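You operate a simulated robot arm through the tools that you are given. There is no shell and no other tool. Be economical: measure what you need, move in short steps, check, and stop when the job is done.

You run a simulated robot arm. Do the job below in one go: nothing can be reset, and whatever is moved stays where it is left.

TASK
Fetch the middle bright ring from the top of the workbench and set it on the yellow plate. Then put the large bright ring on the counter of the stock rack away in the ring tray. Then fetch the blue puck and set it on the brown cover. Do these in the order given.

The check looks at the end state, three seconds after you hand in, the way a careful person would. Anything else that was tipped, shoved, dropped, spilled or broken makes it a failure. A push-on lid holds only when it is set on centred and level and pressed home; a screw cap is set on level and turned clockwise until tight.

THE ROBOT
A 6-joint arm with a two-finger gripper on a trunk, on a base that drives. Base frame: it is fixed to the floor where the robot stands at the start and does not move with it; the origin is under the middle of the robot, x ahead of it, y to its left, z up. Readings come in m, rad, newtons and seconds.
Its first joint turns from -2.897 to 2.897 rad. Places, roughly: blue puck [-1.75, -3, 0.75]; brown cover [-1.5, -3.25, 0.75]; large bright ring (6x6x3 cm) [-0.9, -3.9, 0.9]; middle bright ring (6x6x3 cm) [6.4, 0.5, 0.9]; ring tray (33x22 cm) [3.26, 0.26, 0.86]; yellow plate [6, 0.5, 1]. Payload 2.45 kg.
The tool frame sits at the grasp point between the pads (the TCP): z along the fingers, y along the line on which they close. The tips reach 0.02 m beyond it. The gripper opens to 0.14 m. The gripper's body begins 0.168 m behind the TCP.
Orientation is told as [roll, pitch, yaw] about the base's x, y, z axes, in that order, counted from this pose: with the fingers straight down and closing along the base's y, the tool's x points along the base's -x, its y along +y and its z along -z.

THE INTERFACE
- The arm moves only by the tool step_arm. Its argument "commands" is a list of rows, each a list of 7 numbers: the gripper command, from -1 (fully open) to 1 (shut), values between in proportion, then the shift along the tool's x, y, z in m, then the turn, a rotation vector about the tool's x, y, z in rad. In form: [[hand, dx, dy, dz, rx, ry, rz], ...]. A call has 1 to 10 rows; each row is the pose to reach, as a shift and turn from the pose commanded when the call began, along the tool's axes at that moment. Each row takes 0.2 s and may step no farther than 0.05 m and 0.15 rad from the row before; otherwise, or with a gripper value out of range, the whole call is refused. A pose out of reach is approached as far as the arm can. The call stops where the force on the tool passes 40 N (or 10 N more than at its start, if that is more) or the arm is blocked; 0.2 s more then pass. Each finger travels about 0.045 m/s and halts on what it meets, pressing with about 43 N; the grip force reading is that of the motor and also rises with nothing between the fingers. The clock runs only during rows and for 0.2 s after the last one: add rows that repeat a pose to give the fingers time. The reply holds the time, the measured pose of the TCP, the force on the tool along the base axes, the opening and the grip force, in the units named above and with some noise, with the torque about the TCP (base axes, N m) and any sound that the robot's microphone picked up, and new pictures: "show" is both (left out), scene, wrist or none.
- Cameras (640 x 400 px; columns grow to the right, rows downward): "scene" is now at [-0.1013, 0.1587, 1.177]; the picture's right is [-0.14, -0.99, 0.00], its down [0.02, -0.00, -1.00] and it looks along [0.99, -0.14, 0.02] (base axes); focal length 253 px, centre (320, 200). "wrist" rides on the gripper at [0.078, 0.011, -0.209] in the tool frame; the picture's right is [-0.14, 0.99, 0.00], its down [-0.92, -0.13, -0.37] and it looks along [-0.36, -0.05, 0.93] (tool axes); focal length 280 px, centre (320, 200). There is no depth. A picture from a camera that has moved, and an enlarged one, comes with that camera's place and axes in the base frame and with its lens.
- steer(legs): drives the robot by 1 to 6 legs, each [ahead, left, turn to the left] in m, m and rad, along the robot's own axes; the way and the turn of a leg run together, so that a leg with both is an arc; at most 1.5 m and 3.142 rad a leg. The arm and the cameras ride along, it lands a little off, and it stops where it bumps. It gives what a move gives, and a new picture of the scene camera.
- turn_head(pan, tilt): turns the head with the scene camera to pan (to the left, within 2.496 rad either way) and tilt (down, from -0.506 to 1.204), counted from straight ahead of the robot. It gives what a move gives, and a new picture of the scene camera.
- inspect(camera, box): a new picture of the part [left, top, right, bottom] of that camera's present view, enlarged. It takes no simulated time.
- sign_off(): hands the job in; it is judged then, once.

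Work in short steps. Places have to be worked out from the pictures, the camera data and where the tool is seen: move nearer, look again, correct. Check each grasp and each placing, and mend what went wrong. You have 165 turns and 260 pictures in all, those below and enlarged ones among them. Open the gripper and draw the arm clear of the work before you hand the job in, unless the task says otherwise; then end with one line.

The tools are called after "Request:" as name(argument=value, ...) on one line, values as JSON. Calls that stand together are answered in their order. step_arm: Moves the arm, as the interface text tells. Its arguments: {"type":"object","properties":{"commands":{"type":"array"},"show":{"type":"string","enum":["both","scene","wrist","none"]}},"required":["commands"]} The other tools are called the same way: steer (legs) drives the base; turn_head (pan, tilt) turns the head that bears the scene camera; inspect (camera, box) takes an enlarged picture of a part of a camera's view; sign_off () hands the job in.

At the start:

```text
clock: 0.0
ee_pos: [0.5959, -0.1935, 1.1442]
tool_rot: [0.0, 0.0, -0.001]
contact_force: [0.0, 0.4, 0.0]
torque: [0.0, 0.01, -0.04]
grip_width: 0.1401
grip_force: 0.0
robot x, y, heading: [-0.0034, 0.0006, 0.002]
head pan, tilt: [-0.145, -0.019]
```

scene: 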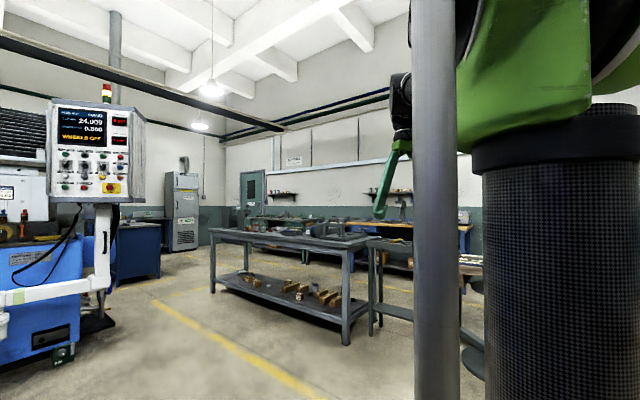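
wrist: 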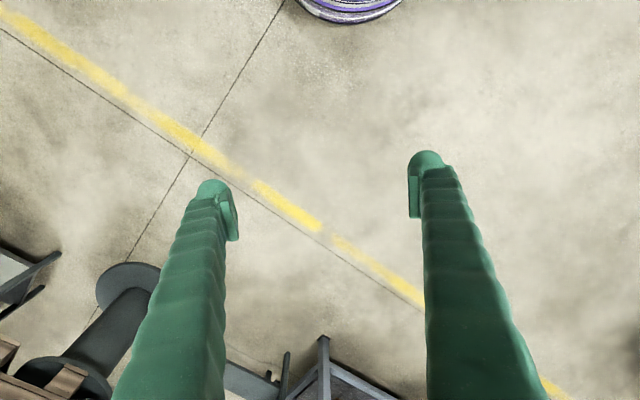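

The scene shows a table ahead at left and other benches beyond. I look around with the head to map out obstacles.

Request:
turn_head(pan=0.5, tilt=0.3)

Request:
turn_head(pan=-1.0, tilt=0.3)

Request:
turn_head(pan=-2.2, tilt=0.3)

Request:
turn_head(pan=0.0, tilt=0.2)

```text
clock: 1.0
ee_pos: [0.597, -0.1948, 1.146]
tool_rot: [0.001, 0.0, 0.0]
contact_force: [0.1, 0.1, -1.0]
torque: [0.01, 0.0, -0.02]
grip_width: 0.14
grip_force: 0.0
robot x, y, heading: [0.0012, 0.0025, -0.002]
head pan, tilt: [0.499, 0.3]
camera scene: at [-0.1078, 0.2162, 1.1476], right [0.48, -0.88, 0.0], down [-0.26, -0.14, -0.96], along [0.84, 0.46, -0.3], focal length 253 px, centre (320, 200)
```

scene: 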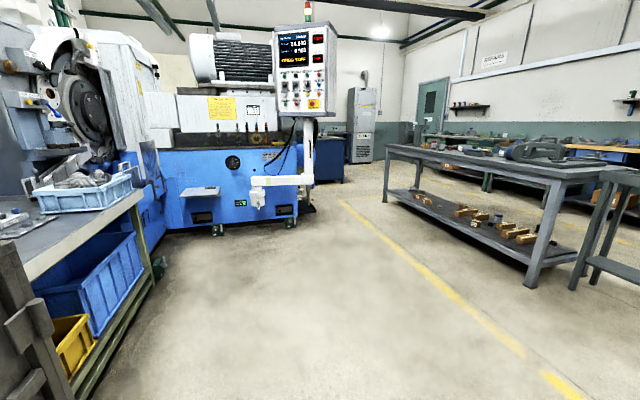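

```text
clock: 2.6
ee_pos: [0.5956, -0.1952, 1.1452]
tool_rot: [0.0, -0.001, 0.0]
contact_force: [-0.4, -0.5, 0.3]
torque: [0.01, -0.03, 0.01]
grip_width: 0.1401
grip_force: 0.1
robot x, y, heading: [0.0003, -0.0052, 0.001]
head pan, tilt: [-1.0, 0.3]
camera scene: at [-0.1394, 0.093, 1.1476], right [-0.84, -0.54, 0.0], down [-0.16, 0.25, -0.96], along [0.52, -0.8, -0.3], focal length 253 px, centre (320, 200)
```

scene: 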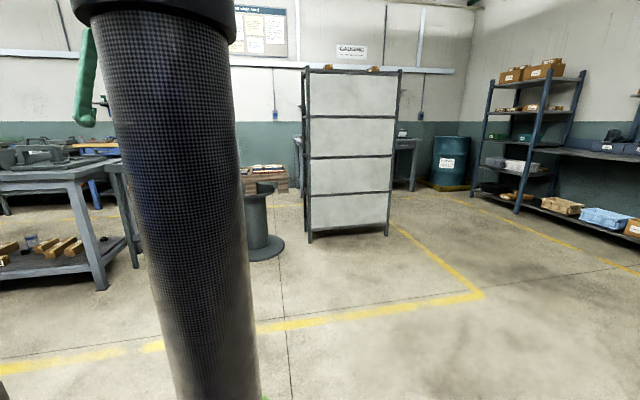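

```text
clock: 4.0
ee_pos: [0.5966, -0.1942, 1.1459]
tool_rot: [0.0, 0.0, 0.0]
contact_force: [-0.2, 0.7, 0.2]
torque: [0.01, 0.0, 0.04]
grip_width: 0.1401
grip_force: 0.1
robot x, y, heading: [-0.001, -0.0018, 0.001]
head pan, tilt: [-2.201, 0.3]
camera scene: at [-0.2448, 0.0961, 1.1476], right [-0.81, 0.59, 0.0], down [0.17, 0.24, -0.96], along [-0.56, -0.77, -0.3], focal length 253 px, centre (320, 200)
```

scene: 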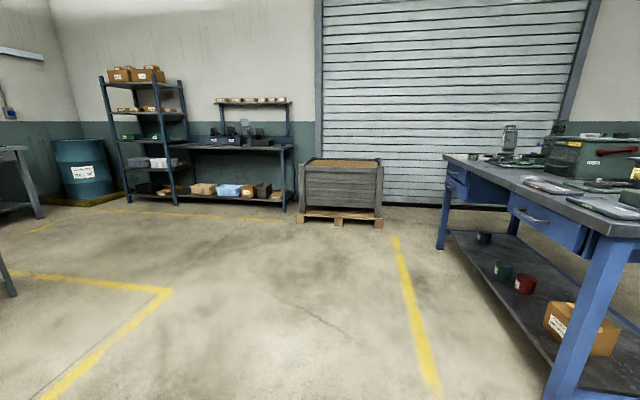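

```text
clock: 6.1
ee_pos: [0.5961, -0.194, 1.1451]
tool_rot: [-0.001, 0.0, 0.001]
contact_force: [-0.2, 0.5, -0.8]
torque: [0.0, 0.01, 0.02]
grip_width: 0.1399
grip_force: 0.0
robot x, y, heading: [-0.0006, -0.0027, -0.006]
head pan, tilt: [0.0, 0.201]
camera scene: at [-0.0967, 0.1715, 1.1568], right [0.0, -1.0, 0.0], down [-0.2, 0.0, -0.98], along [0.98, 0.0, -0.2], focal length 253 px, centre (320, 200)
```

scene: 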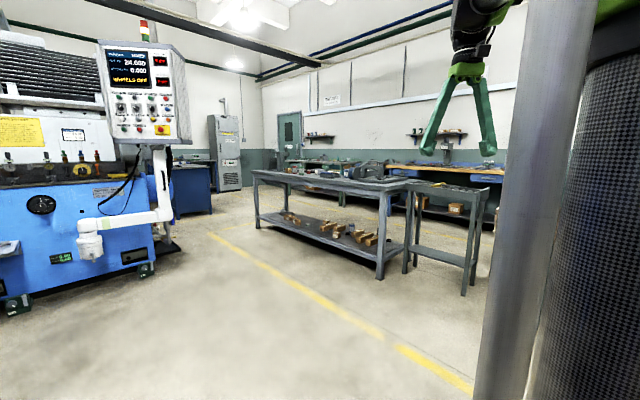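

The ring bench looks to be behind the grey table, with a passage between the table's left end and the machine. I drive toward the passage and look.

Request:
steer(legs=[[0, 0, 0.25], [1.4, 0, 0], [0, 0, 0.53]])

```text
clock: 15.5
ee_pos: [1.9228, 0.6488, 1.1442]
tool_rot: [0.0, 0.0, 0.794]
contact_force: [0.6, 0.3, 0.0]
torque: [-0.01, 0.01, -0.01]
grip_width: 0.14
grip_force: 0.1
robot x, y, heading: [1.3645, 0.356, 0.79]
head pan, tilt: [0.0, 0.201]
camera scene: at [1.1737, 0.41, 1.1568], right [0.71, -0.7, 0.0], down [-0.14, -0.14, -0.98], along [0.69, 0.7, -0.2], focal length 253 px, centre (320, 200)
```

scene: 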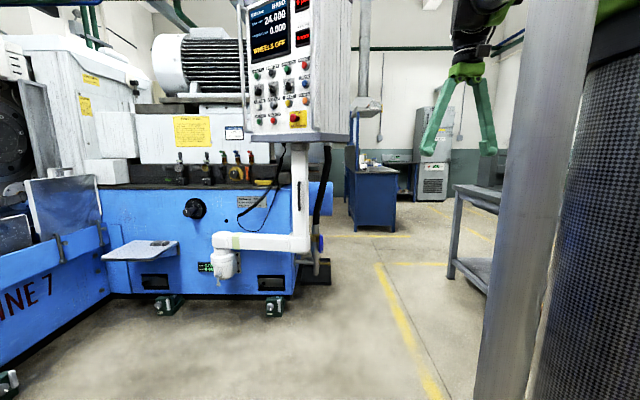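

Passage lies right of the pedestal; I drive through it diagonally, keeping heading.

Request:
steer(legs=[[1.0, -0.18, 0], [1.1, -0.2, 0]])

Request:
turn_head(pan=-0.8, tilt=0.2)

Request:
turn_head(pan=-1.6, tilt=0.3)

```text
clock: 26.2
ee_pos: [3.7105, 1.8538, 1.1455]
tool_rot: [0.001, -0.002, 0.773]
contact_force: [0.2, 0.0, -0.5]
torque: [-0.01, -0.03, 0.01]
grip_width: 0.1399
grip_force: 0.0
robot x, y, heading: [3.148, 1.576, 0.774]
head pan, tilt: [0.0, 0.201]
camera scene: at [2.9564, 1.6322, 1.1568], right [0.7, -0.72, 0.0], down [-0.14, -0.14, -0.98], along [0.7, 0.68, -0.2], focal length 253 px, centre (320, 200)
```

scene: 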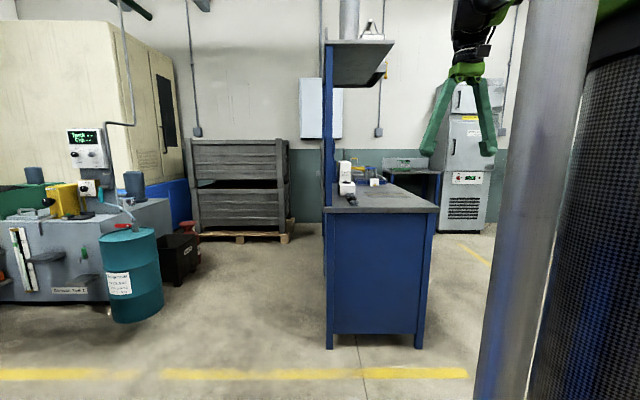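

```text
clock: 27.3
ee_pos: [3.7113, 1.8535, 1.1446]
tool_rot: [0.001, 0.0, 0.77]
contact_force: [-0.7, 0.3, 0.7]
torque: [-0.01, 0.01, -0.01]
grip_width: 0.1398
grip_force: 0.1
robot x, y, heading: [3.1461, 1.5746, 0.771]
head pan, tilt: [-0.799, 0.201]
camera scene: at [2.9827, 1.5647, 1.1568], right [-0.03, -1.0, 0.0], down [-0.2, 0.01, -0.98], along [0.98, -0.03, -0.2], focal length 253 px, centre (320, 200)
```

scene: 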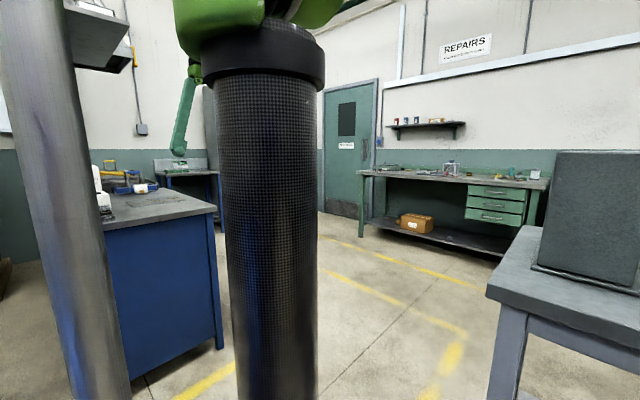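

```text
clock: 28.4
ee_pos: [3.7121, 1.8536, 1.1453]
tool_rot: [-0.002, 0.0, 0.772]
contact_force: [1.2, 0.7, 0.6]
torque: [-0.02, -0.03, 0.03]
grip_width: 0.1401
grip_force: 0.0
robot x, y, heading: [3.1483, 1.5803, 0.768]
head pan, tilt: [-1.6, 0.3]
camera scene: at [2.9527, 1.4984, 1.1476], right [-0.74, -0.68, 0.0], down [-0.2, 0.22, -0.96], along [0.65, -0.7, -0.3], focal length 253 px, centre (320, 200)
```

scene: 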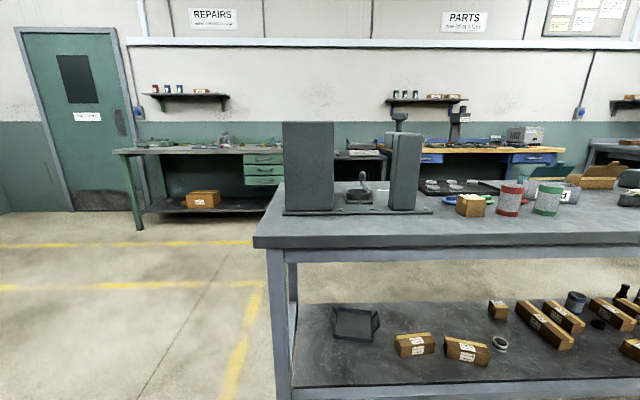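

The ring tray (black, with discs) is on this grey table; the ring bench is the green-drawer "REPAIRS" bench. I nudge ahead, turn, and drive toward the bench.

Request:
steer(legs=[[0.2, 0.05, 0], [0, 0, -0.95], [1.4, 0, 0], [0, 0, -0.6]])

Request:
turn_head(pan=0.2, tilt=0.25)

```text
clock: 40.7
ee_pos: [4.912, 0.9543, 1.1456]
tool_rot: [-0.001, 0.001, -0.786]
contact_force: [-0.3, 0.1, 1.1]
torque: [-0.02, 0.02, -0.02]
grip_width: 0.1401
grip_force: 0.1
robot x, y, heading: [4.6293, 1.5145, -0.787]
head pan, tilt: [-1.6, 0.3]
camera scene: at [4.5509, 1.7039, 1.1476], right [-0.69, 0.73, 0.0], down [0.22, 0.2, -0.96], along [-0.7, -0.65, -0.3], focal length 253 px, centre (320, 200)
```

scene: 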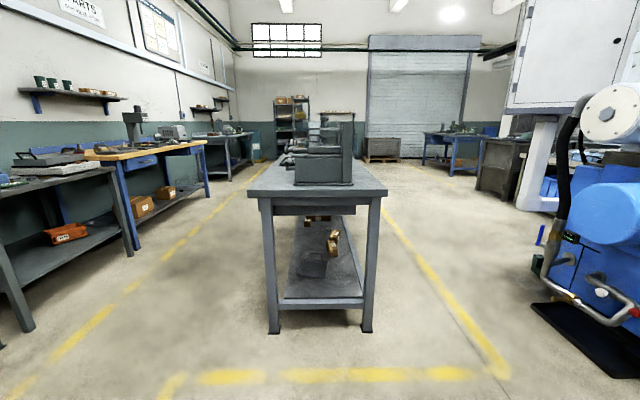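

```text
clock: 42.5
ee_pos: [4.9123, 0.9542, 1.1454]
tool_rot: [0.0, -0.002, -0.786]
contact_force: [-0.3, -0.4, 0.5]
torque: [0.01, -0.01, 0.0]
grip_width: 0.1401
grip_force: 0.0
robot x, y, heading: [4.6272, 1.5125, -0.785]
head pan, tilt: [0.201, 0.25]
camera scene: at [4.6967, 1.7162, 1.1523], right [-0.55, -0.83, 0.0], down [-0.21, 0.14, -0.97], along [0.81, -0.54, -0.25], focal length 253 px, centre (320, 200)
```

scene: 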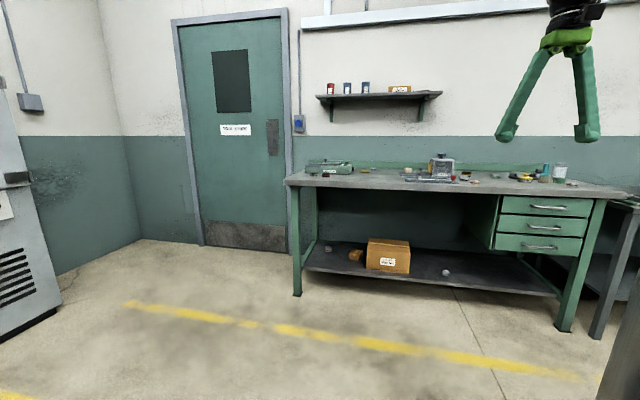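

Clear layout. I raise the arm a bit and drive up to the bench.

Request:
step_arm(commands=[[-1, 0, 0, -0.05, 0, 0, 0], [-1, 0, 0, -0.1, 0, 0, 0]], show="none")

Request:
steer(legs=[[0.9, 0.4, 0]])

Request:
turn_head(pan=0.15, tilt=0.5)

```text
clock: 43.1
ee_pos: [4.9143, 0.9528, 1.2459]
tool_rot: [0.0, 0.001, -0.786]
contact_force: [-0.1, 0.3, -0.3]
torque: [-0.04, 0.0, 0.02]
grip_width: 0.1399
grip_force: 0.0
robot x, y, heading: [4.6302, 1.5155, -0.791]
head pan, tilt: [0.201, 0.25]
```

```text
clock: 48.2
ee_pos: [5.8553, 0.6182, 1.2454]
tool_rot: [0.001, -0.001, -0.761]
contact_force: [0.9, -0.4, 0.6]
torque: [0.0, 0.01, 0.0]
grip_width: 0.14
grip_force: 0.1
robot x, y, heading: [5.5583, 1.1709, -0.76]
head pan, tilt: [0.201, 0.25]
camera scene: at [5.6185, 1.375, 1.1523], right [-0.53, -0.85, 0.0], down [-0.21, 0.13, -0.97], along [0.82, -0.52, -0.25], focal length 253 px, centre (320, 200)
```

scene: 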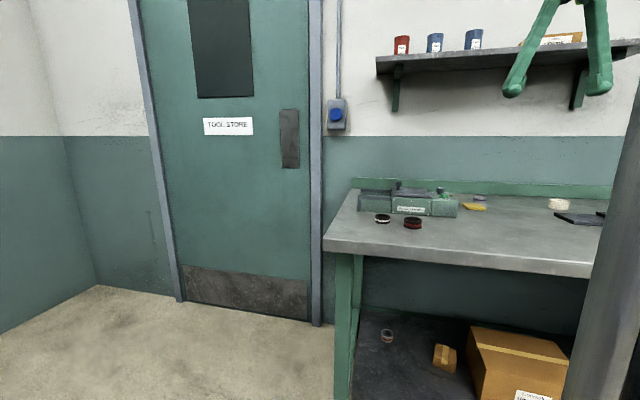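

```text
clock: 49.0
ee_pos: [5.8542, 0.6169, 1.246]
tool_rot: [0.0, 0.0, -0.761]
contact_force: [0.0, 0.1, 0.6]
torque: [0.01, 0.0, 0.0]
grip_width: 0.1401
grip_force: 0.0
robot x, y, heading: [5.5512, 1.1685, -0.763]
head pan, tilt: [0.15, 0.499]
camera scene: at [5.6139, 1.3724, 1.1292], right [-0.57, -0.82, 0.0], down [-0.39, 0.27, -0.88], along [0.72, -0.5, -0.48], focal length 253 px, centre (320, 200)
```

scene: 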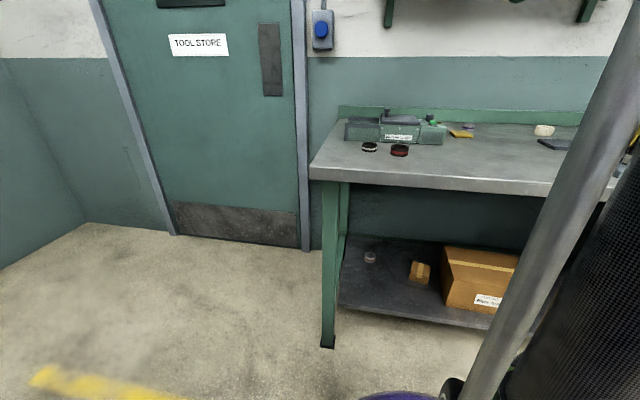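

I zoom in on the bench top to find rings and plate, and check the wrist view.

Request:
inspect(camera="scene", box=[310, 90, 630, 200])

Request:
inspect(camera="wrist", box=[0, 0, 640, 400])

Request:
turn_head(pan=-0.9, tilt=0.5)

```text
2.00 times, centred on (470, 145) of scene
camera zoom: at [5.6139, 1.3724, 1.1292], right [-0.57, -0.82, 0.0], down [-0.39, 0.27, -0.88], along [0.72, -0.5, -0.48], focal length 507 px, centre (20, 310)
```

zoom: 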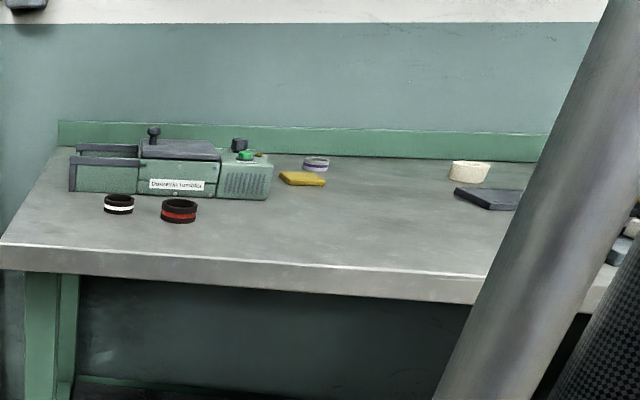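

```text
1.00 times, centred on (320, 200) of wrist (not enlarged: the box is as wide or as high as the picture)
camera zoom: at [5.8054, 0.6793, 1.4548], right [0.78, 0.62, 0.0], down [0.58, -0.73, 0.37], along [0.23, -0.29, -0.93], focal length 280 px, centre (320, 200)
```

zoom: 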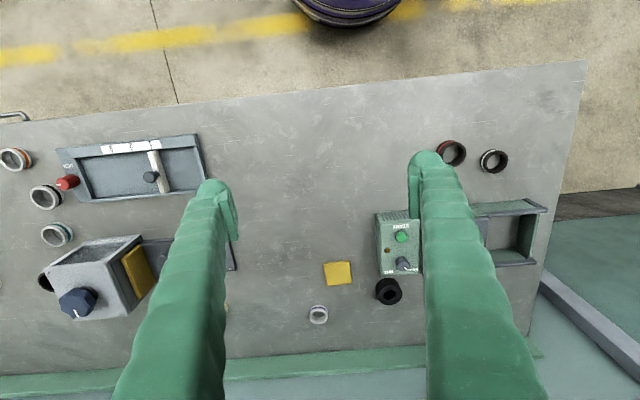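

```text
clock: 50.3
ee_pos: [5.8547, 0.6166, 1.2449]
tool_rot: [-0.001, 0.0, -0.761]
contact_force: [1.0, 0.0, 0.2]
torque: [-0.02, 0.02, 0.01]
grip_width: 0.1399
grip_force: 0.1
robot x, y, heading: [5.5555, 1.1695, -0.761]
head pan, tilt: [-0.901, 0.499]
camera scene: at [5.5312, 1.334, 1.1292], right [-1.0, 0.09, 0.0], down [0.04, 0.48, -0.88], along [-0.08, -0.87, -0.48], focal length 253 px, centre (320, 200)
```

scene: 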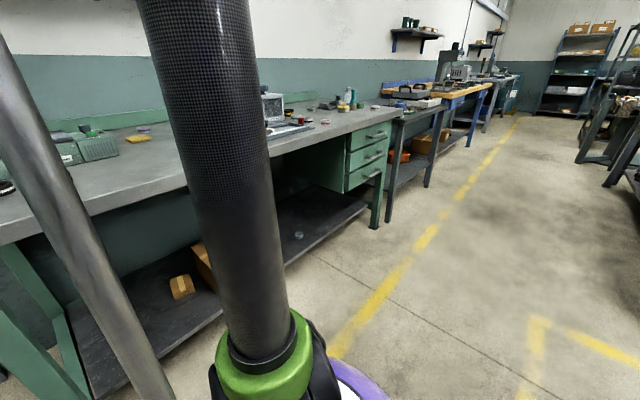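

Several rings are on the bench; I enlarge the wrist view to tell them apart.

Request:
inspect(camera="wrist", box=[290, 120, 530, 340])

Request:
inspect(camera="wrist", box=[0, 120, 220, 320])

```text
1.82 times, centred on (410, 230) of wrist
camera zoom: at [5.8054, 0.6793, 1.4548], right [0.78, 0.62, 0.0], down [0.58, -0.73, 0.37], along [0.23, -0.29, -0.93], focal length 510 px, centre (156, 146)
```

zoom: 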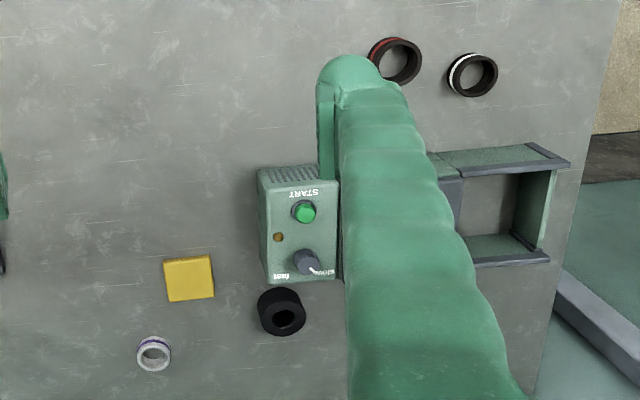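

```text
2.00 times, centred on (110, 220) of wrist
camera zoom: at [5.8054, 0.6793, 1.4548], right [0.78, 0.62, 0.0], down [0.58, -0.73, 0.37], along [0.23, -0.29, -0.93], focal length 561 px, centre (740, 160)
```

zoom: 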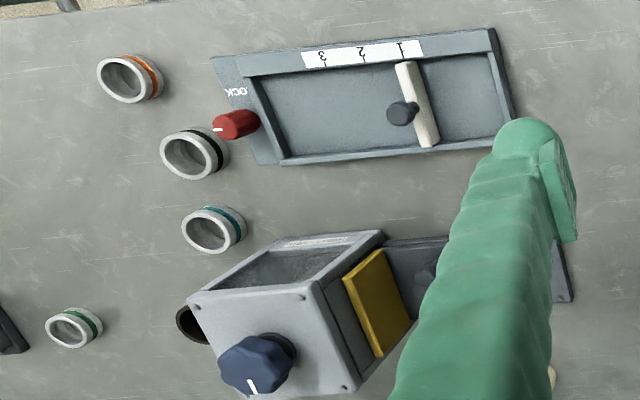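

Some of the bench is hidden behind the right finger (near [6.4, 0.5]). I shift the arm left/forward for another view.

Request:
step_arm(commands=[[-1, 0, 0.05, 0, 0, 0, 0], [-1, 0, 0.1, 0, 0, 0, 0], [-1, 0, 0.15, 0, 0, 0, 0], [-1, 0, 0.2, 0, 0, 0, 0], [-1, 0, 0.25, 0, 0, 0, 0]], show="wrist")

```text
clock: 51.5
ee_pos: [6.0285, 0.7987, 1.2449]
tool_rot: [-0.002, 0.0, -0.762]
contact_force: [0.3, 0.3, -0.4]
torque: [0.01, -0.05, 0.02]
grip_width: 0.1399
grip_force: 0.0
robot x, y, heading: [5.5589, 1.1734, -0.762]
head pan, tilt: [-0.901, 0.499]
camera wrist: at [5.9784, 0.8597, 1.4534], right [0.78, 0.62, 0.0], down [0.58, -0.73, 0.37], along [0.23, -0.29, -0.93], focal length 280 px, centre (320, 200)
```

wrist: 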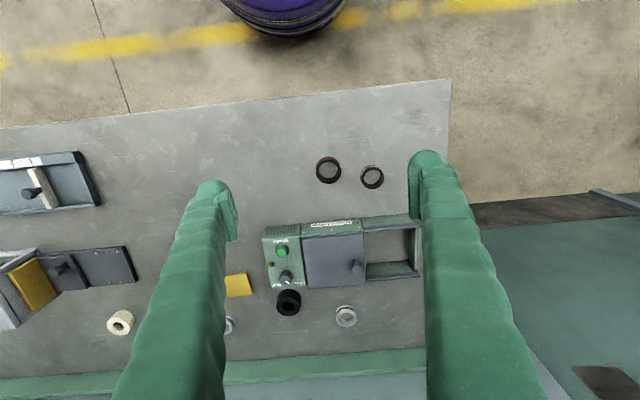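

A bright ring sits behind the device at about (6.37, 0.48), matching the given place. Enlarge it.

Request:
inspect(camera="wrist", box=[240, 200, 440, 360])

```text
2.50 times, centred on (340, 280) of wrist
camera zoom: at [5.9784, 0.8597, 1.4534], right [0.78, 0.62, 0.0], down [0.58, -0.73, 0.37], along [0.23, -0.29, -0.93], focal length 701 px, centre (270, 0)
```

zoom: 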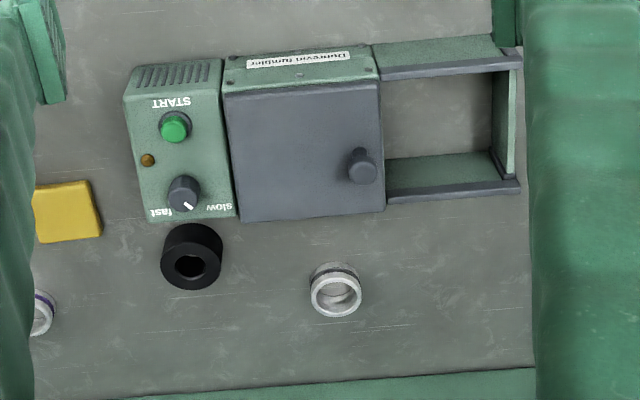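

The ring (≈5.5 cm) is the middle-size one between the smaller purple-band and the larger left ones. It's ~1.07 m away, so I drive 0.18 m closer.

Request:
steer(legs=[[0.18, 0.0, 0]])

Request:
inspect(camera="wrist", box=[0, 0, 640, 400])

```text
clock: 53.0
ee_pos: [6.1589, 0.6745, 1.2452]
tool_rot: [0.001, 0.0, -0.758]
contact_force: [-0.7, 0.3, 0.6]
torque: [0.0, 0.01, 0.02]
grip_width: 0.1401
grip_force: 0.0
robot x, y, heading: [5.6855, 1.0475, -0.759]
head pan, tilt: [-0.901, 0.499]
camera scene: at [5.6613, 1.21, 1.1292], right [-1.0, 0.09, 0.0], down [0.04, 0.48, -0.88], along [-0.08, -0.87, -0.48], focal length 253 px, centre (320, 200)
```

scene: 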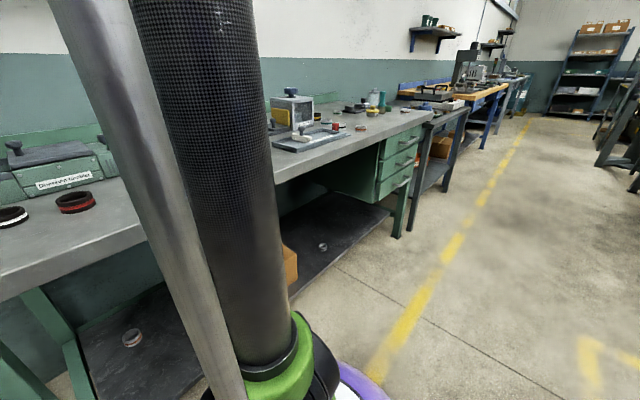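

```text
1.00 times, centred on (320, 200) of wrist (not enlarged: the box is as wide or as high as the picture)
camera zoom: at [6.1093, 0.7362, 1.4534], right [0.78, 0.62, 0.0], down [0.58, -0.73, 0.37], along [0.23, -0.29, -0.93], focal length 280 px, centre (320, 200)
```

zoom: 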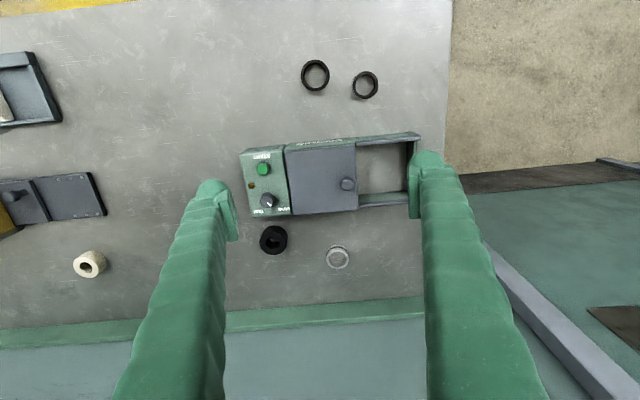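

Triangulation puts the ring's top at (6.372, 0.472, 0.894). I move over it at height and narrow the hand to about 0.10.

Request:
step_arm(commands=[[-0.4, -0.05, 0, 0, 0, 0, 0], [-0.4, -0.1, 0, 0, 0, 0, 0], [-0.4, -0.15, 0, 0, 0, 0, 0], [-0.4, -0.2, 0, 0, 0, 0, 0], [-0.4, -0.25, 0, 0, 0, 0, 0], [-0.4, -0.292, 0, 0, 0, 0, 0], [-0.4, -0.292, 0, 0.05, 0, 0, 0], [-0.4, -0.292, 0, 0.1, 0, 0, 0], [-0.4, -0.292, 0, 0.15, 0, 0, 0], [-0.4, -0.292, 0, 0.2, 0, 0, 0]])

```text
clock: 54.1
ee_pos: [6.2897, 0.5524, 1.2583]
tool_rot: [-0.001, 0.014, -0.76]
contact_force: [-49.1, 47.8, 41.6]
torque: [-11.18, -10.53, -1.06]
grip_width: 0.0979
grip_force: 0.0
out of reach, approached as far as the arm can: row 5
robot x, y, heading: [5.685, 1.049, -0.757]
head pan, tilt: [-0.901, 0.499]
stopped in row 5: the force on the tool passed its limit at 342 N (the readings are from after the stop); the commanded pose is now the measured one
camera scene: at [5.6548, 1.2159, 1.1285], right [-1.0, 0.09, 0.0], down [0.05, 0.47, -0.88], along [-0.08, -0.88, -0.48], focal length 253 px, centre (320, 200)
camera wrist: at [6.2424, 0.6119, 1.468], right [0.78, 0.62, 0.0], down [0.58, -0.73, 0.36], along [0.22, -0.28, -0.93], focal length 280 px, centre (320, 200)
```

scene: 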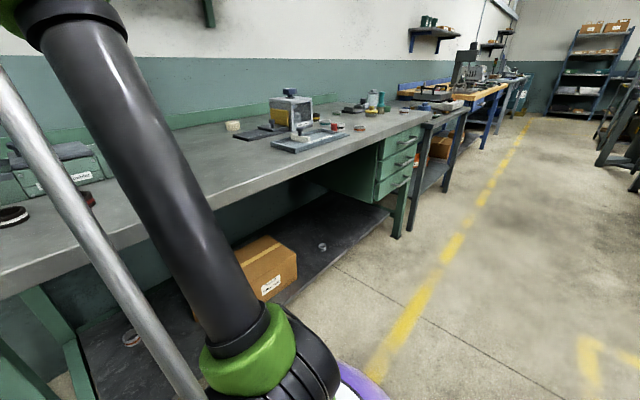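
wrist: 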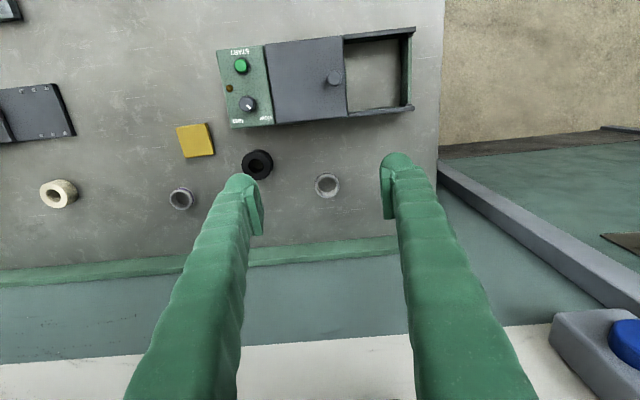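

The hand struck something, probably the wall shelf above the bench. I back off and look at the shelf.

Request:
step_arm(commands=[[-0.4, 0.04, 0, 0, 0, 0, 0], [-0.4, 0.08, 0, 0, 0, 0, 0]], show="none")

Request:
turn_head(pan=0.1, tilt=-0.1)

```text
clock: 54.7
ee_pos: [6.2402, 0.5978, 1.2516]
tool_rot: [0.0, 0.016, -0.762]
contact_force: [1.0, -0.4, -1.1]
torque: [0.08, 0.1, -0.07]
grip_width: 0.0981
grip_force: 0.0
robot x, y, heading: [5.6878, 1.0447, -0.757]
head pan, tilt: [-0.901, 0.499]
```

```text
clock: 55.9
ee_pos: [6.24, 0.5984, 1.2524]
tool_rot: [0.0, 0.016, -0.761]
contact_force: [0.2, -0.4, 0.8]
torque: [0.03, 0.02, -0.03]
grip_width: 0.0979
grip_force: 0.0
robot x, y, heading: [5.6881, 1.0455, -0.757]
head pan, tilt: [0.099, -0.099]
camera scene: at [5.7363, 1.2488, 1.1841], right [-0.61, -0.79, 0.0], down [0.08, -0.06, -1.0], along [0.79, -0.61, 0.1], focal length 253 px, centre (320, 200)
```

scene: 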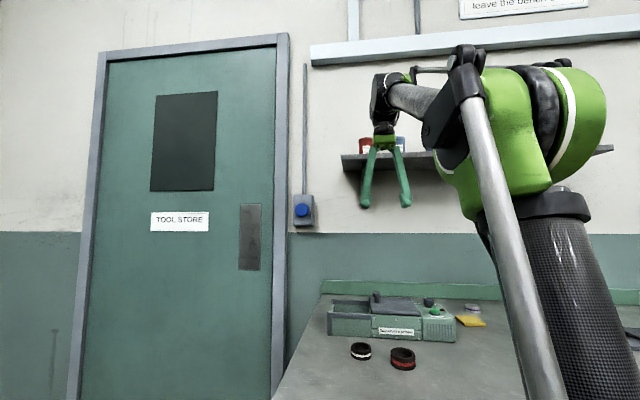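

Request:
inspect(camera="scene", box=[330, 110, 490, 210])

```text
4.00 times, centred on (410, 160) of scene
camera zoom: at [5.7363, 1.2488, 1.1841], right [-0.61, -0.79, 0.0], down [0.08, -0.06, -1.0], along [0.79, -0.61, 0.1], focal length 1014 px, centre (-40, 360)
```

zoom: 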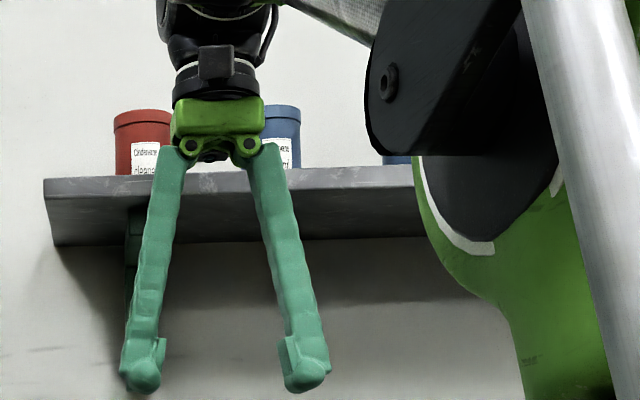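

Mugs are still standing; the shelf edge overhangs the ring slightly. I'll tilt the tool 0.5 rad so the fingers point forward-down and the wrist stays back from the shelf.

Request:
step_arm(commands=[[-0.4, 0.03, 0, 0, 0, -0.14, 0], [-0.4, 0.06, 0, 0.02, 0, -0.28, 0], [-0.4, 0.06, 0, 0.05, 0, -0.42, 0], [-0.4, 0.06, 0, 0.1, 0, -0.5, 0], [-0.4, 0.02, 0, 0.12, 0, -0.5, 0], [-0.4, -0.02, 0, 0.14, 0, -0.5, 0], [-0.4, -0.06, 0, 0.16, 0, -0.5, 0]])

```text
clock: 57.5
ee_pos: [6.2807, 0.559, 1.091]
tool_rot: [0.002, -0.485, -0.762]
contact_force: [0.0, 0.4, -0.6]
torque: [-0.05, -0.07, -0.02]
grip_width: 0.0979
grip_force: 0.1
robot x, y, heading: [5.6817, 1.0489, -0.765]
head pan, tilt: [0.099, -0.099]
camera scene: at [5.7359, 1.2492, 1.1841], right [-0.61, -0.79, 0.0], down [0.08, -0.06, -0.99], along [0.79, -0.61, 0.1], focal length 253 px, centre (320, 200)
camera wrist: at [6.167, 0.6816, 1.24], right [0.77, 0.63, 0.07], down [0.38, -0.54, 0.75], along [0.51, -0.56, -0.65], focal length 280 px, centre (320, 200)
```

scene: 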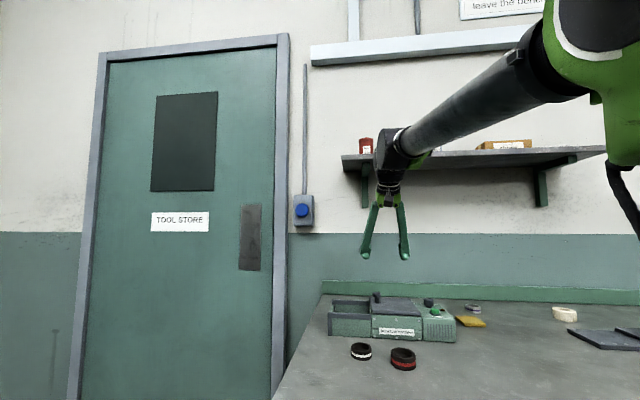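
wrist: 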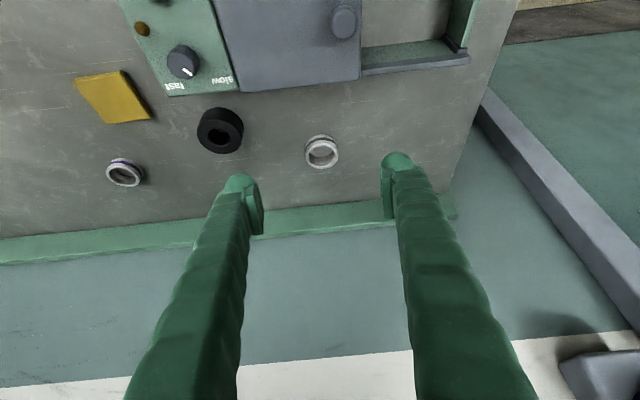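

The ring lines up nearly along the tool axis (needs ~0.234 m along z, −0.018 in x). I advance most of it and check.

Request:
step_arm(commands=[[-0.4, -0.018, -0.001, 0.04, 0, 0, 0], [-0.4, -0.018, -0.001, 0.08, 0, 0, 0], [-0.4, -0.018, -0.001, 0.12, 0, 0, 0], [-0.4, -0.018, -0.001, 0.16, 0, 0, 0], [-0.4, -0.018, -0.001, 0.19, 0, 0, 0]])

```text
clock: 58.7
ee_pos: [6.3591, 0.4872, 0.9324]
tool_rot: [-0.001, -0.484, -0.76]
contact_force: [-0.8, 1.3, -0.3]
torque: [-0.02, -0.04, 0.0]
grip_width: 0.0979
grip_force: 0.1
robot x, y, heading: [5.6872, 1.048, -0.759]
head pan, tilt: [0.099, -0.099]
camera scene: at [5.7362, 1.2489, 1.1841], right [-0.61, -0.79, 0.0], down [0.08, -0.06, -1.0], along [0.79, -0.61, 0.1], focal length 253 px, centre (320, 200)
camera wrist: at [6.2441, 0.6099, 1.0806], right [0.77, 0.63, 0.06], down [0.38, -0.54, 0.75], along [0.51, -0.56, -0.65], focal length 280 px, centre (320, 200)
```

scene: 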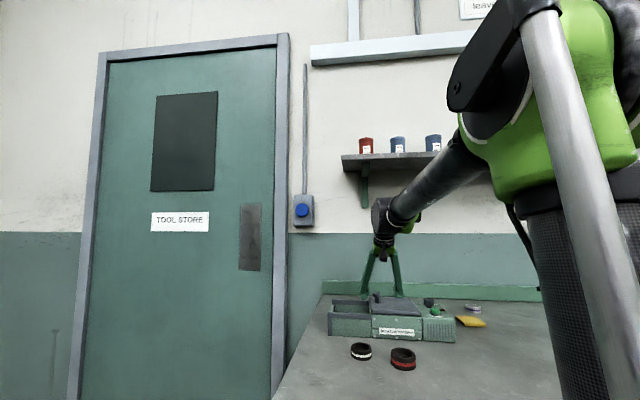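
wrist: 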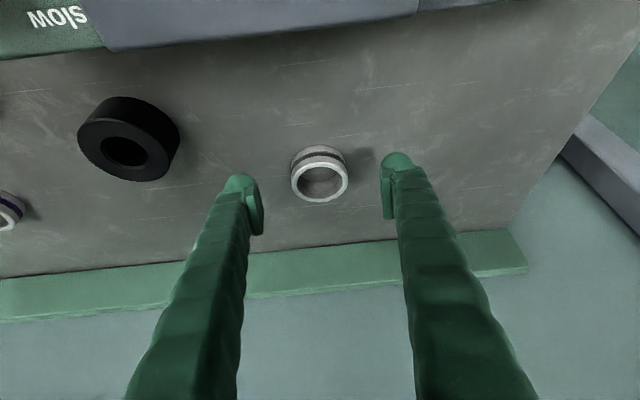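

The ring is centred between the fingers. I go the last 4 cm and close.

Request:
step_arm(commands=[[-0.4, 0, 0, 0.025, 0, 0, 0], [-0.4, 0, 0, 0.044, 0, 0, 0], [0.1, 0, 0, 0.044, 0, 0, 0], [0.6, 0, 0, 0.044, 0, 0, 0], [1, 0, 0, 0.044, 0, 0, 0], [1, 0, 0, 0.044, 0, 0, 0], [1, 0, 0, 0.044, 0, 0, 0]], show="wrist")

```text
clock: 59.4
ee_pos: [6.3697, 0.4756, 0.9003]
tool_rot: [0.0, -0.487, -0.761]
contact_force: [-13.5, 11.4, 36.3]
torque: [0.23, 0.56, -0.13]
grip_width: 0.0982
grip_force: 15.2
robot x, y, heading: [5.6824, 1.0484, -0.767]
head pan, tilt: [0.099, -0.099]
stopped in row 3: the force on the tool passed its limit at 66 N (the readings are from after the stop); the commanded pose is now the measured one
camera wrist: at [6.2562, 0.5992, 1.0488], right [0.77, 0.63, 0.06], down [0.38, -0.54, 0.76], along [0.51, -0.56, -0.65], focal length 280 px, centre (320, 200)
```

wrist: 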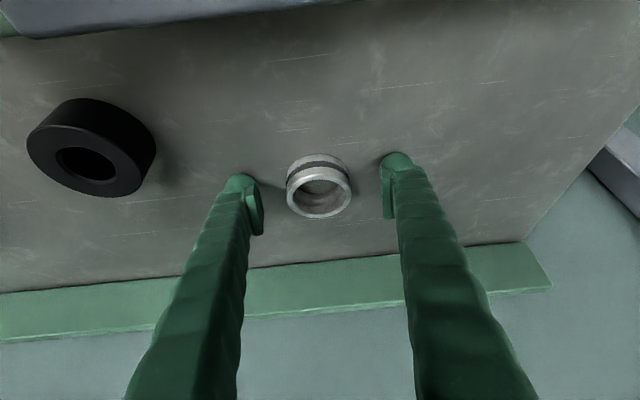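

Tips touched the bench (surface ≈0.874). I lift 4 mm, back 9 mm to centre on the ring, and close.

Request:
step_arm(commands=[[-0.4, 0.006, 0, -0.0077, 0, 0, 0], [-0.1, 0.006, 0, -0.0077, 0, 0, 0], [0.2, 0.006, 0, -0.0077, 0, 0, 0], [0.5, 0.006, 0, -0.0077, 0, 0, 0], [0.7, 0.006, 0, -0.0077, 0, 0, 0], [0.7, 0.006, 0, -0.0077, 0, 0, 0], [0.7, 0.006, 0, -0.0077, 0, 0, 0]], show="wrist")

```text
clock: 61.0
ee_pos: [6.3636, 0.481, 0.9041]
tool_rot: [0.001, -0.486, -0.76]
contact_force: [-6.8, -7.1, 34.3]
torque: [-0.2, 0.13, 0.0]
grip_width: 0.0507
grip_force: 43.0
robot x, y, heading: [5.6814, 1.047, -0.759]
head pan, tilt: [0.099, -0.099]
camera wrist: at [6.2508, 0.6037, 1.0517], right [0.77, 0.63, 0.07], down [0.38, -0.54, 0.76], along [0.51, -0.56, -0.65], focal length 280 px, centre (320, 200)
```

wrist: 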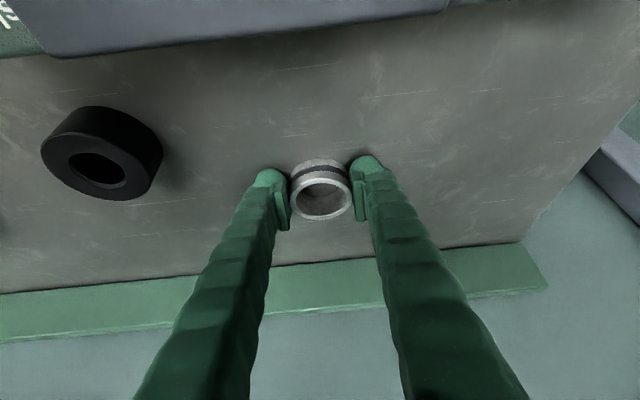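

Grip holds at 0.051 m. I lift back along the tool axis and check.

Request:
step_arm(commands=[[0.7, 0, 0, -0.02, 0, 0, 0], [0.7, 0, 0, -0.05, 0, 0, 0], [0.7, 0, 0, -0.09, 0, 0, 0], [0.7, 0, 0, -0.13, 0, 0, 0], [0.7, 0, 0, -0.17, 0, 0, 0]], show="wrist")

```text
clock: 62.2
ee_pos: [6.3034, 0.5341, 1.0508]
tool_rot: [-0.001, -0.484, -0.761]
contact_force: [0.2, -0.2, -1.4]
torque: [0.02, 0.08, 0.01]
grip_width: 0.0502
grip_force: 43.2
robot x, y, heading: [5.6865, 1.0466, -0.762]
head pan, tilt: [0.099, -0.099]
camera wrist: at [6.1898, 0.658, 1.1994], right [0.77, 0.63, 0.06], down [0.38, -0.54, 0.75], along [0.51, -0.56, -0.65], focal length 280 px, centre (320, 200)
```

wrist: 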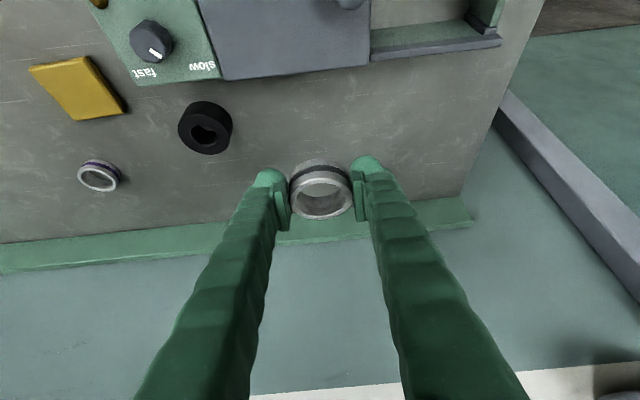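

Ring lifted with the hand. The plate centre is about (6.096, 0.377); I move sideways over it at the same height.

Request:
step_arm(commands=[[0.7, 0.006, -0.045, -0.003, 0, 0, 0], [0.7, 0.012, -0.09, -0.006, 0, 0, 0], [0.7, 0.018, -0.135, -0.01, 0, 0, 0], [0.7, 0.025, -0.18, -0.013, 0, 0, 0], [0.7, 0.031, -0.22, -0.016, 0, 0, 0], [0.7, 0.0367, -0.255, -0.0193, 0, 0, 0], [0.7, 0.0367, -0.255, -0.0193, 0, 0, 0]], show="wrist")

```text
clock: 63.8
ee_pos: [6.1037, 0.3785, 1.0512]
tool_rot: [0.0, -0.484, -0.761]
contact_force: [0.5, 0.0, -1.3]
torque: [-0.01, -0.02, 0.0]
grip_width: 0.0506
grip_force: 43.3
robot x, y, heading: [5.6846, 1.0478, -0.761]
head pan, tilt: [0.099, -0.099]
camera wrist: at [5.9905, 0.5012, 1.1998], right [0.77, 0.63, 0.06], down [0.38, -0.54, 0.76], along [0.51, -0.56, -0.65], focal length 280 px, centre (320, 200)
```

wrist: 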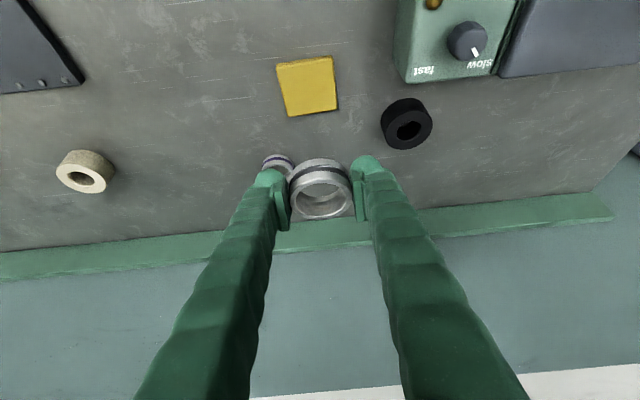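

Plate centre now reads (6.095, 0.380), plate top ≈0.886. I descend vertically to about 2 cm above it.

Request:
step_arm(commands=[[0.7, 0.02, -0.005, 0.025, 0, 0, 0], [0.7, 0.035, -0.005, 0.055, 0, 0, 0], [0.7, 0.05, -0.005, 0.08, 0, 0, 0], [0.7, 0.0602, -0.005, 0.0983, 0, 0, 0], [0.7, 0.0602, -0.005, 0.0983, 0, 0, 0]], show="both")

Request:
inspect(camera="wrist", box=[220, 100, 420, 225])

```text
clock: 65.0
ee_pos: [6.0926, 0.3819, 0.9357]
tool_rot: [-0.001, -0.484, -0.761]
contact_force: [-0.3, -1.3, -0.7]
torque: [0.04, 0.05, -0.03]
grip_width: 0.0505
grip_force: 42.7
robot x, y, heading: [5.6844, 1.0494, -0.758]
head pan, tilt: [0.099, -0.099]
camera scene: at [5.7363, 1.2488, 1.1841], right [-0.61, -0.79, 0.0], down [0.08, -0.06, -1.0], along [0.79, -0.61, 0.1], focal length 253 px, centre (320, 200)
camera wrist: at [5.9787, 0.5039, 1.0843], right [0.77, 0.63, 0.06], down [0.38, -0.54, 0.76], along [0.51, -0.56, -0.65], focal length 280 px, centre (320, 200)
```

scene: 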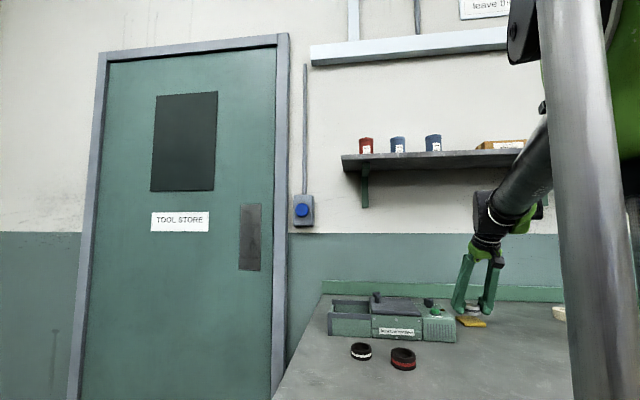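
wrist: 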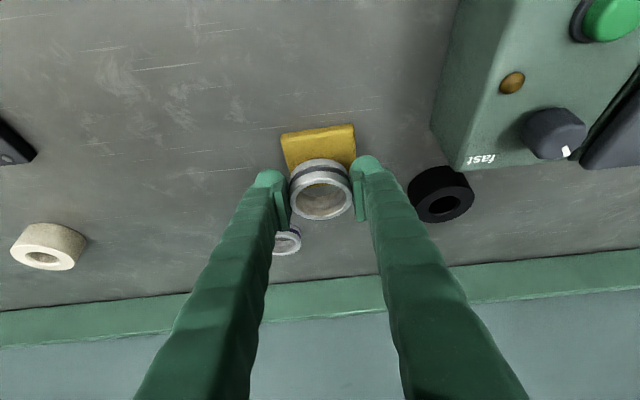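

```text
3.20 times, centred on (320, 162) of wrist
camera zoom: at [5.9787, 0.5039, 1.0843], right [0.77, 0.63, 0.06], down [0.38, -0.54, 0.76], along [0.51, -0.56, -0.65], focal length 897 px, centre (320, 320)
```

zoom: 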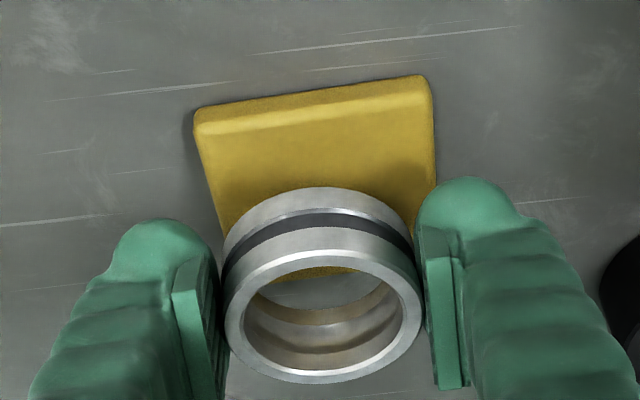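

The ring is about 2 cm above the plate and centred. I lower until contact.

Request:
step_arm(commands=[[0.7, 0.005, 0, 0.009, 0, 0, 0], [0.7, 0.0075, 0, 0.014, 0, 0, 0], [0.7, 0.0085, 0, 0.016, 0, 0, 0]], show="none")

Request:
inspect(camera="wrist", box=[220, 100, 420, 225])

Request:
inspect(camera="scene", box=[430, 270, 530, 335])

```text
clock: 65.8
ee_pos: [6.0928, 0.3816, 0.9187]
tool_rot: [0.001, -0.485, -0.761]
contact_force: [0.1, 1.5, -2.1]
torque: [-0.02, 0.01, -0.01]
grip_width: 0.0505
grip_force: 42.8
robot x, y, heading: [5.6853, 1.0465, -0.761]
head pan, tilt: [0.099, -0.099]
```

```text
3.20 times, centred on (320, 162) of wrist
camera zoom: at [5.9792, 0.5037, 1.0674], right [0.77, 0.63, 0.06], down [0.38, -0.54, 0.76], along [0.51, -0.56, -0.65], focal length 897 px, centre (320, 320)
```

zoom: 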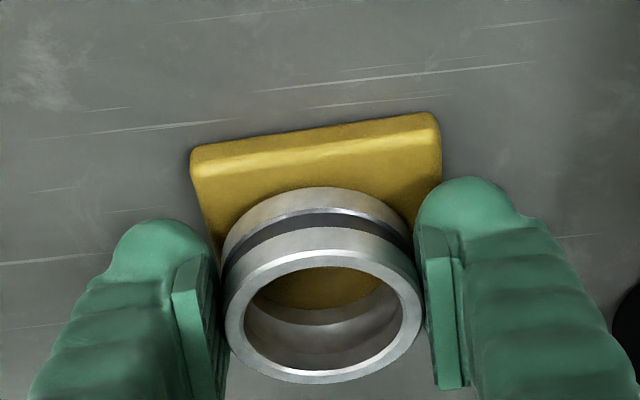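

```text
6.15 times, centred on (480, 302) of scene
camera zoom: at [5.7363, 1.2488, 1.1841], right [-0.61, -0.79, 0.0], down [0.08, -0.06, -1.0], along [0.79, -0.61, 0.1], focal length 1559 px, centre (-665, -431)
```

zoom: 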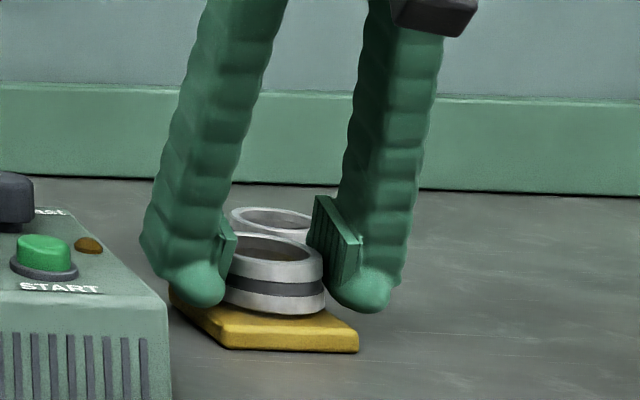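

Wrist view shows the ring centred on the plate (about 7 mm margins). I keep lowering in small steps until contact.

Request:
step_arm(commands=[[0.7, 0.0014, 0, 0.0027, 0, 0, 0], [0.7, 0.0023, 0, 0.0044, 0, 0, 0], [0.7, 0.0033, 0, 0.0062, 0, 0, 0]], show="none")

Request:
inspect(camera="scene", box=[430, 270, 530, 335])

```text
clock: 66.6
ee_pos: [6.0934, 0.3812, 0.9146]
tool_rot: [0.001, -0.488, -0.761]
contact_force: [-2.9, 3.3, 17.7]
torque: [0.19, 0.05, 0.04]
grip_width: 0.0503
grip_force: 42.9
robot x, y, heading: [5.6826, 1.0468, -0.759]
head pan, tilt: [0.099, -0.099]
stopped in row 3: the force on the tool passed its limit at 45 N (the readings are from after the stop); the commanded pose is now the measured one
```

```text
6.15 times, centred on (480, 302) of scene
camera zoom: at [5.7358, 1.2495, 1.184], right [-0.61, -0.79, 0.0], down [0.08, -0.06, -0.99], along [0.79, -0.61, 0.1], focal length 1559 px, centre (-665, -431)
```

zoom: 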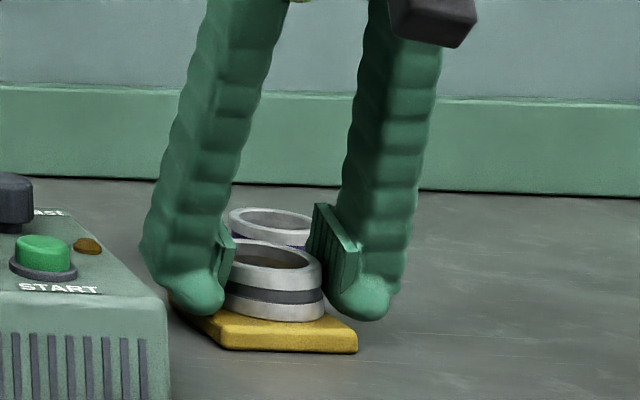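

Contact reached. I release by opening gradually, then retreat along the tool axis.

Request:
step_arm(commands=[[0.2, 0, 0, 0, 0, 0, 0], [0, 0, 0, 0, 0, 0, 0], [-0.2, 0, 0, 0, 0, 0, 0], [-0.3, 0, 0, 0, 0, 0, 0], [-0.3, 0, 0, 0, 0, 0, 0], [-0.3, 0, 0, -0.03, 0, 0, 0], [-0.3, 0, 0, -0.07, 0, 0, 0], [-0.3, 0, 0, -0.12, 0, 0, 0], [-0.3, 0, 0, -0.16, 0, 0, 0]], show="wrist")

Request:
inspect(camera="scene", box=[430, 270, 530, 335])

```text
clock: 68.6
ee_pos: [6.0394, 0.43, 1.0563]
tool_rot: [0.001, -0.488, -0.762]
contact_force: [-0.2, 0.1, -0.2]
torque: [0.04, 0.02, 0.0]
grip_width: 0.091
grip_force: 0.0
robot x, y, heading: [5.6795, 1.0485, -0.762]
head pan, tilt: [0.099, -0.099]
camera wrist: at [5.9243, 0.5532, 1.205], right [0.77, 0.63, 0.07], down [0.38, -0.54, 0.76], along [0.51, -0.56, -0.65], focal length 280 px, centre (320, 200)
```

wrist: 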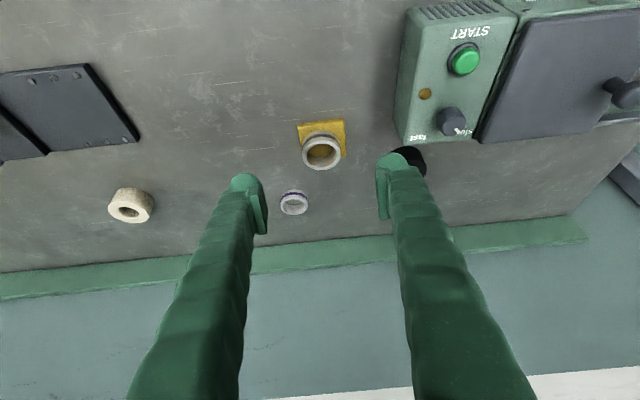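

```text
6.15 times, centred on (480, 302) of scene
camera zoom: at [5.7363, 1.2487, 1.1841], right [-0.61, -0.79, 0.0], down [0.08, -0.06, -1.0], along [0.79, -0.61, 0.1], focal length 1559 px, centre (-665, -431)
```

zoom: 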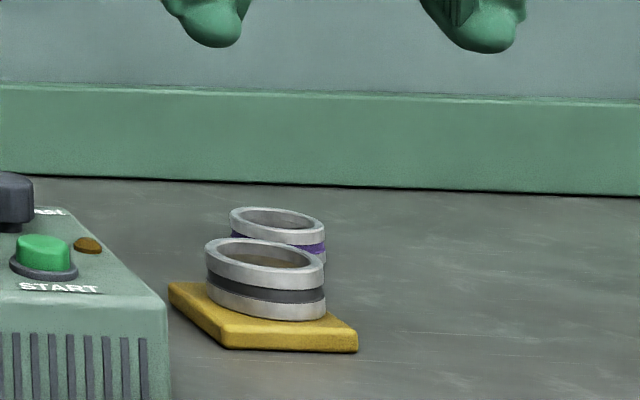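

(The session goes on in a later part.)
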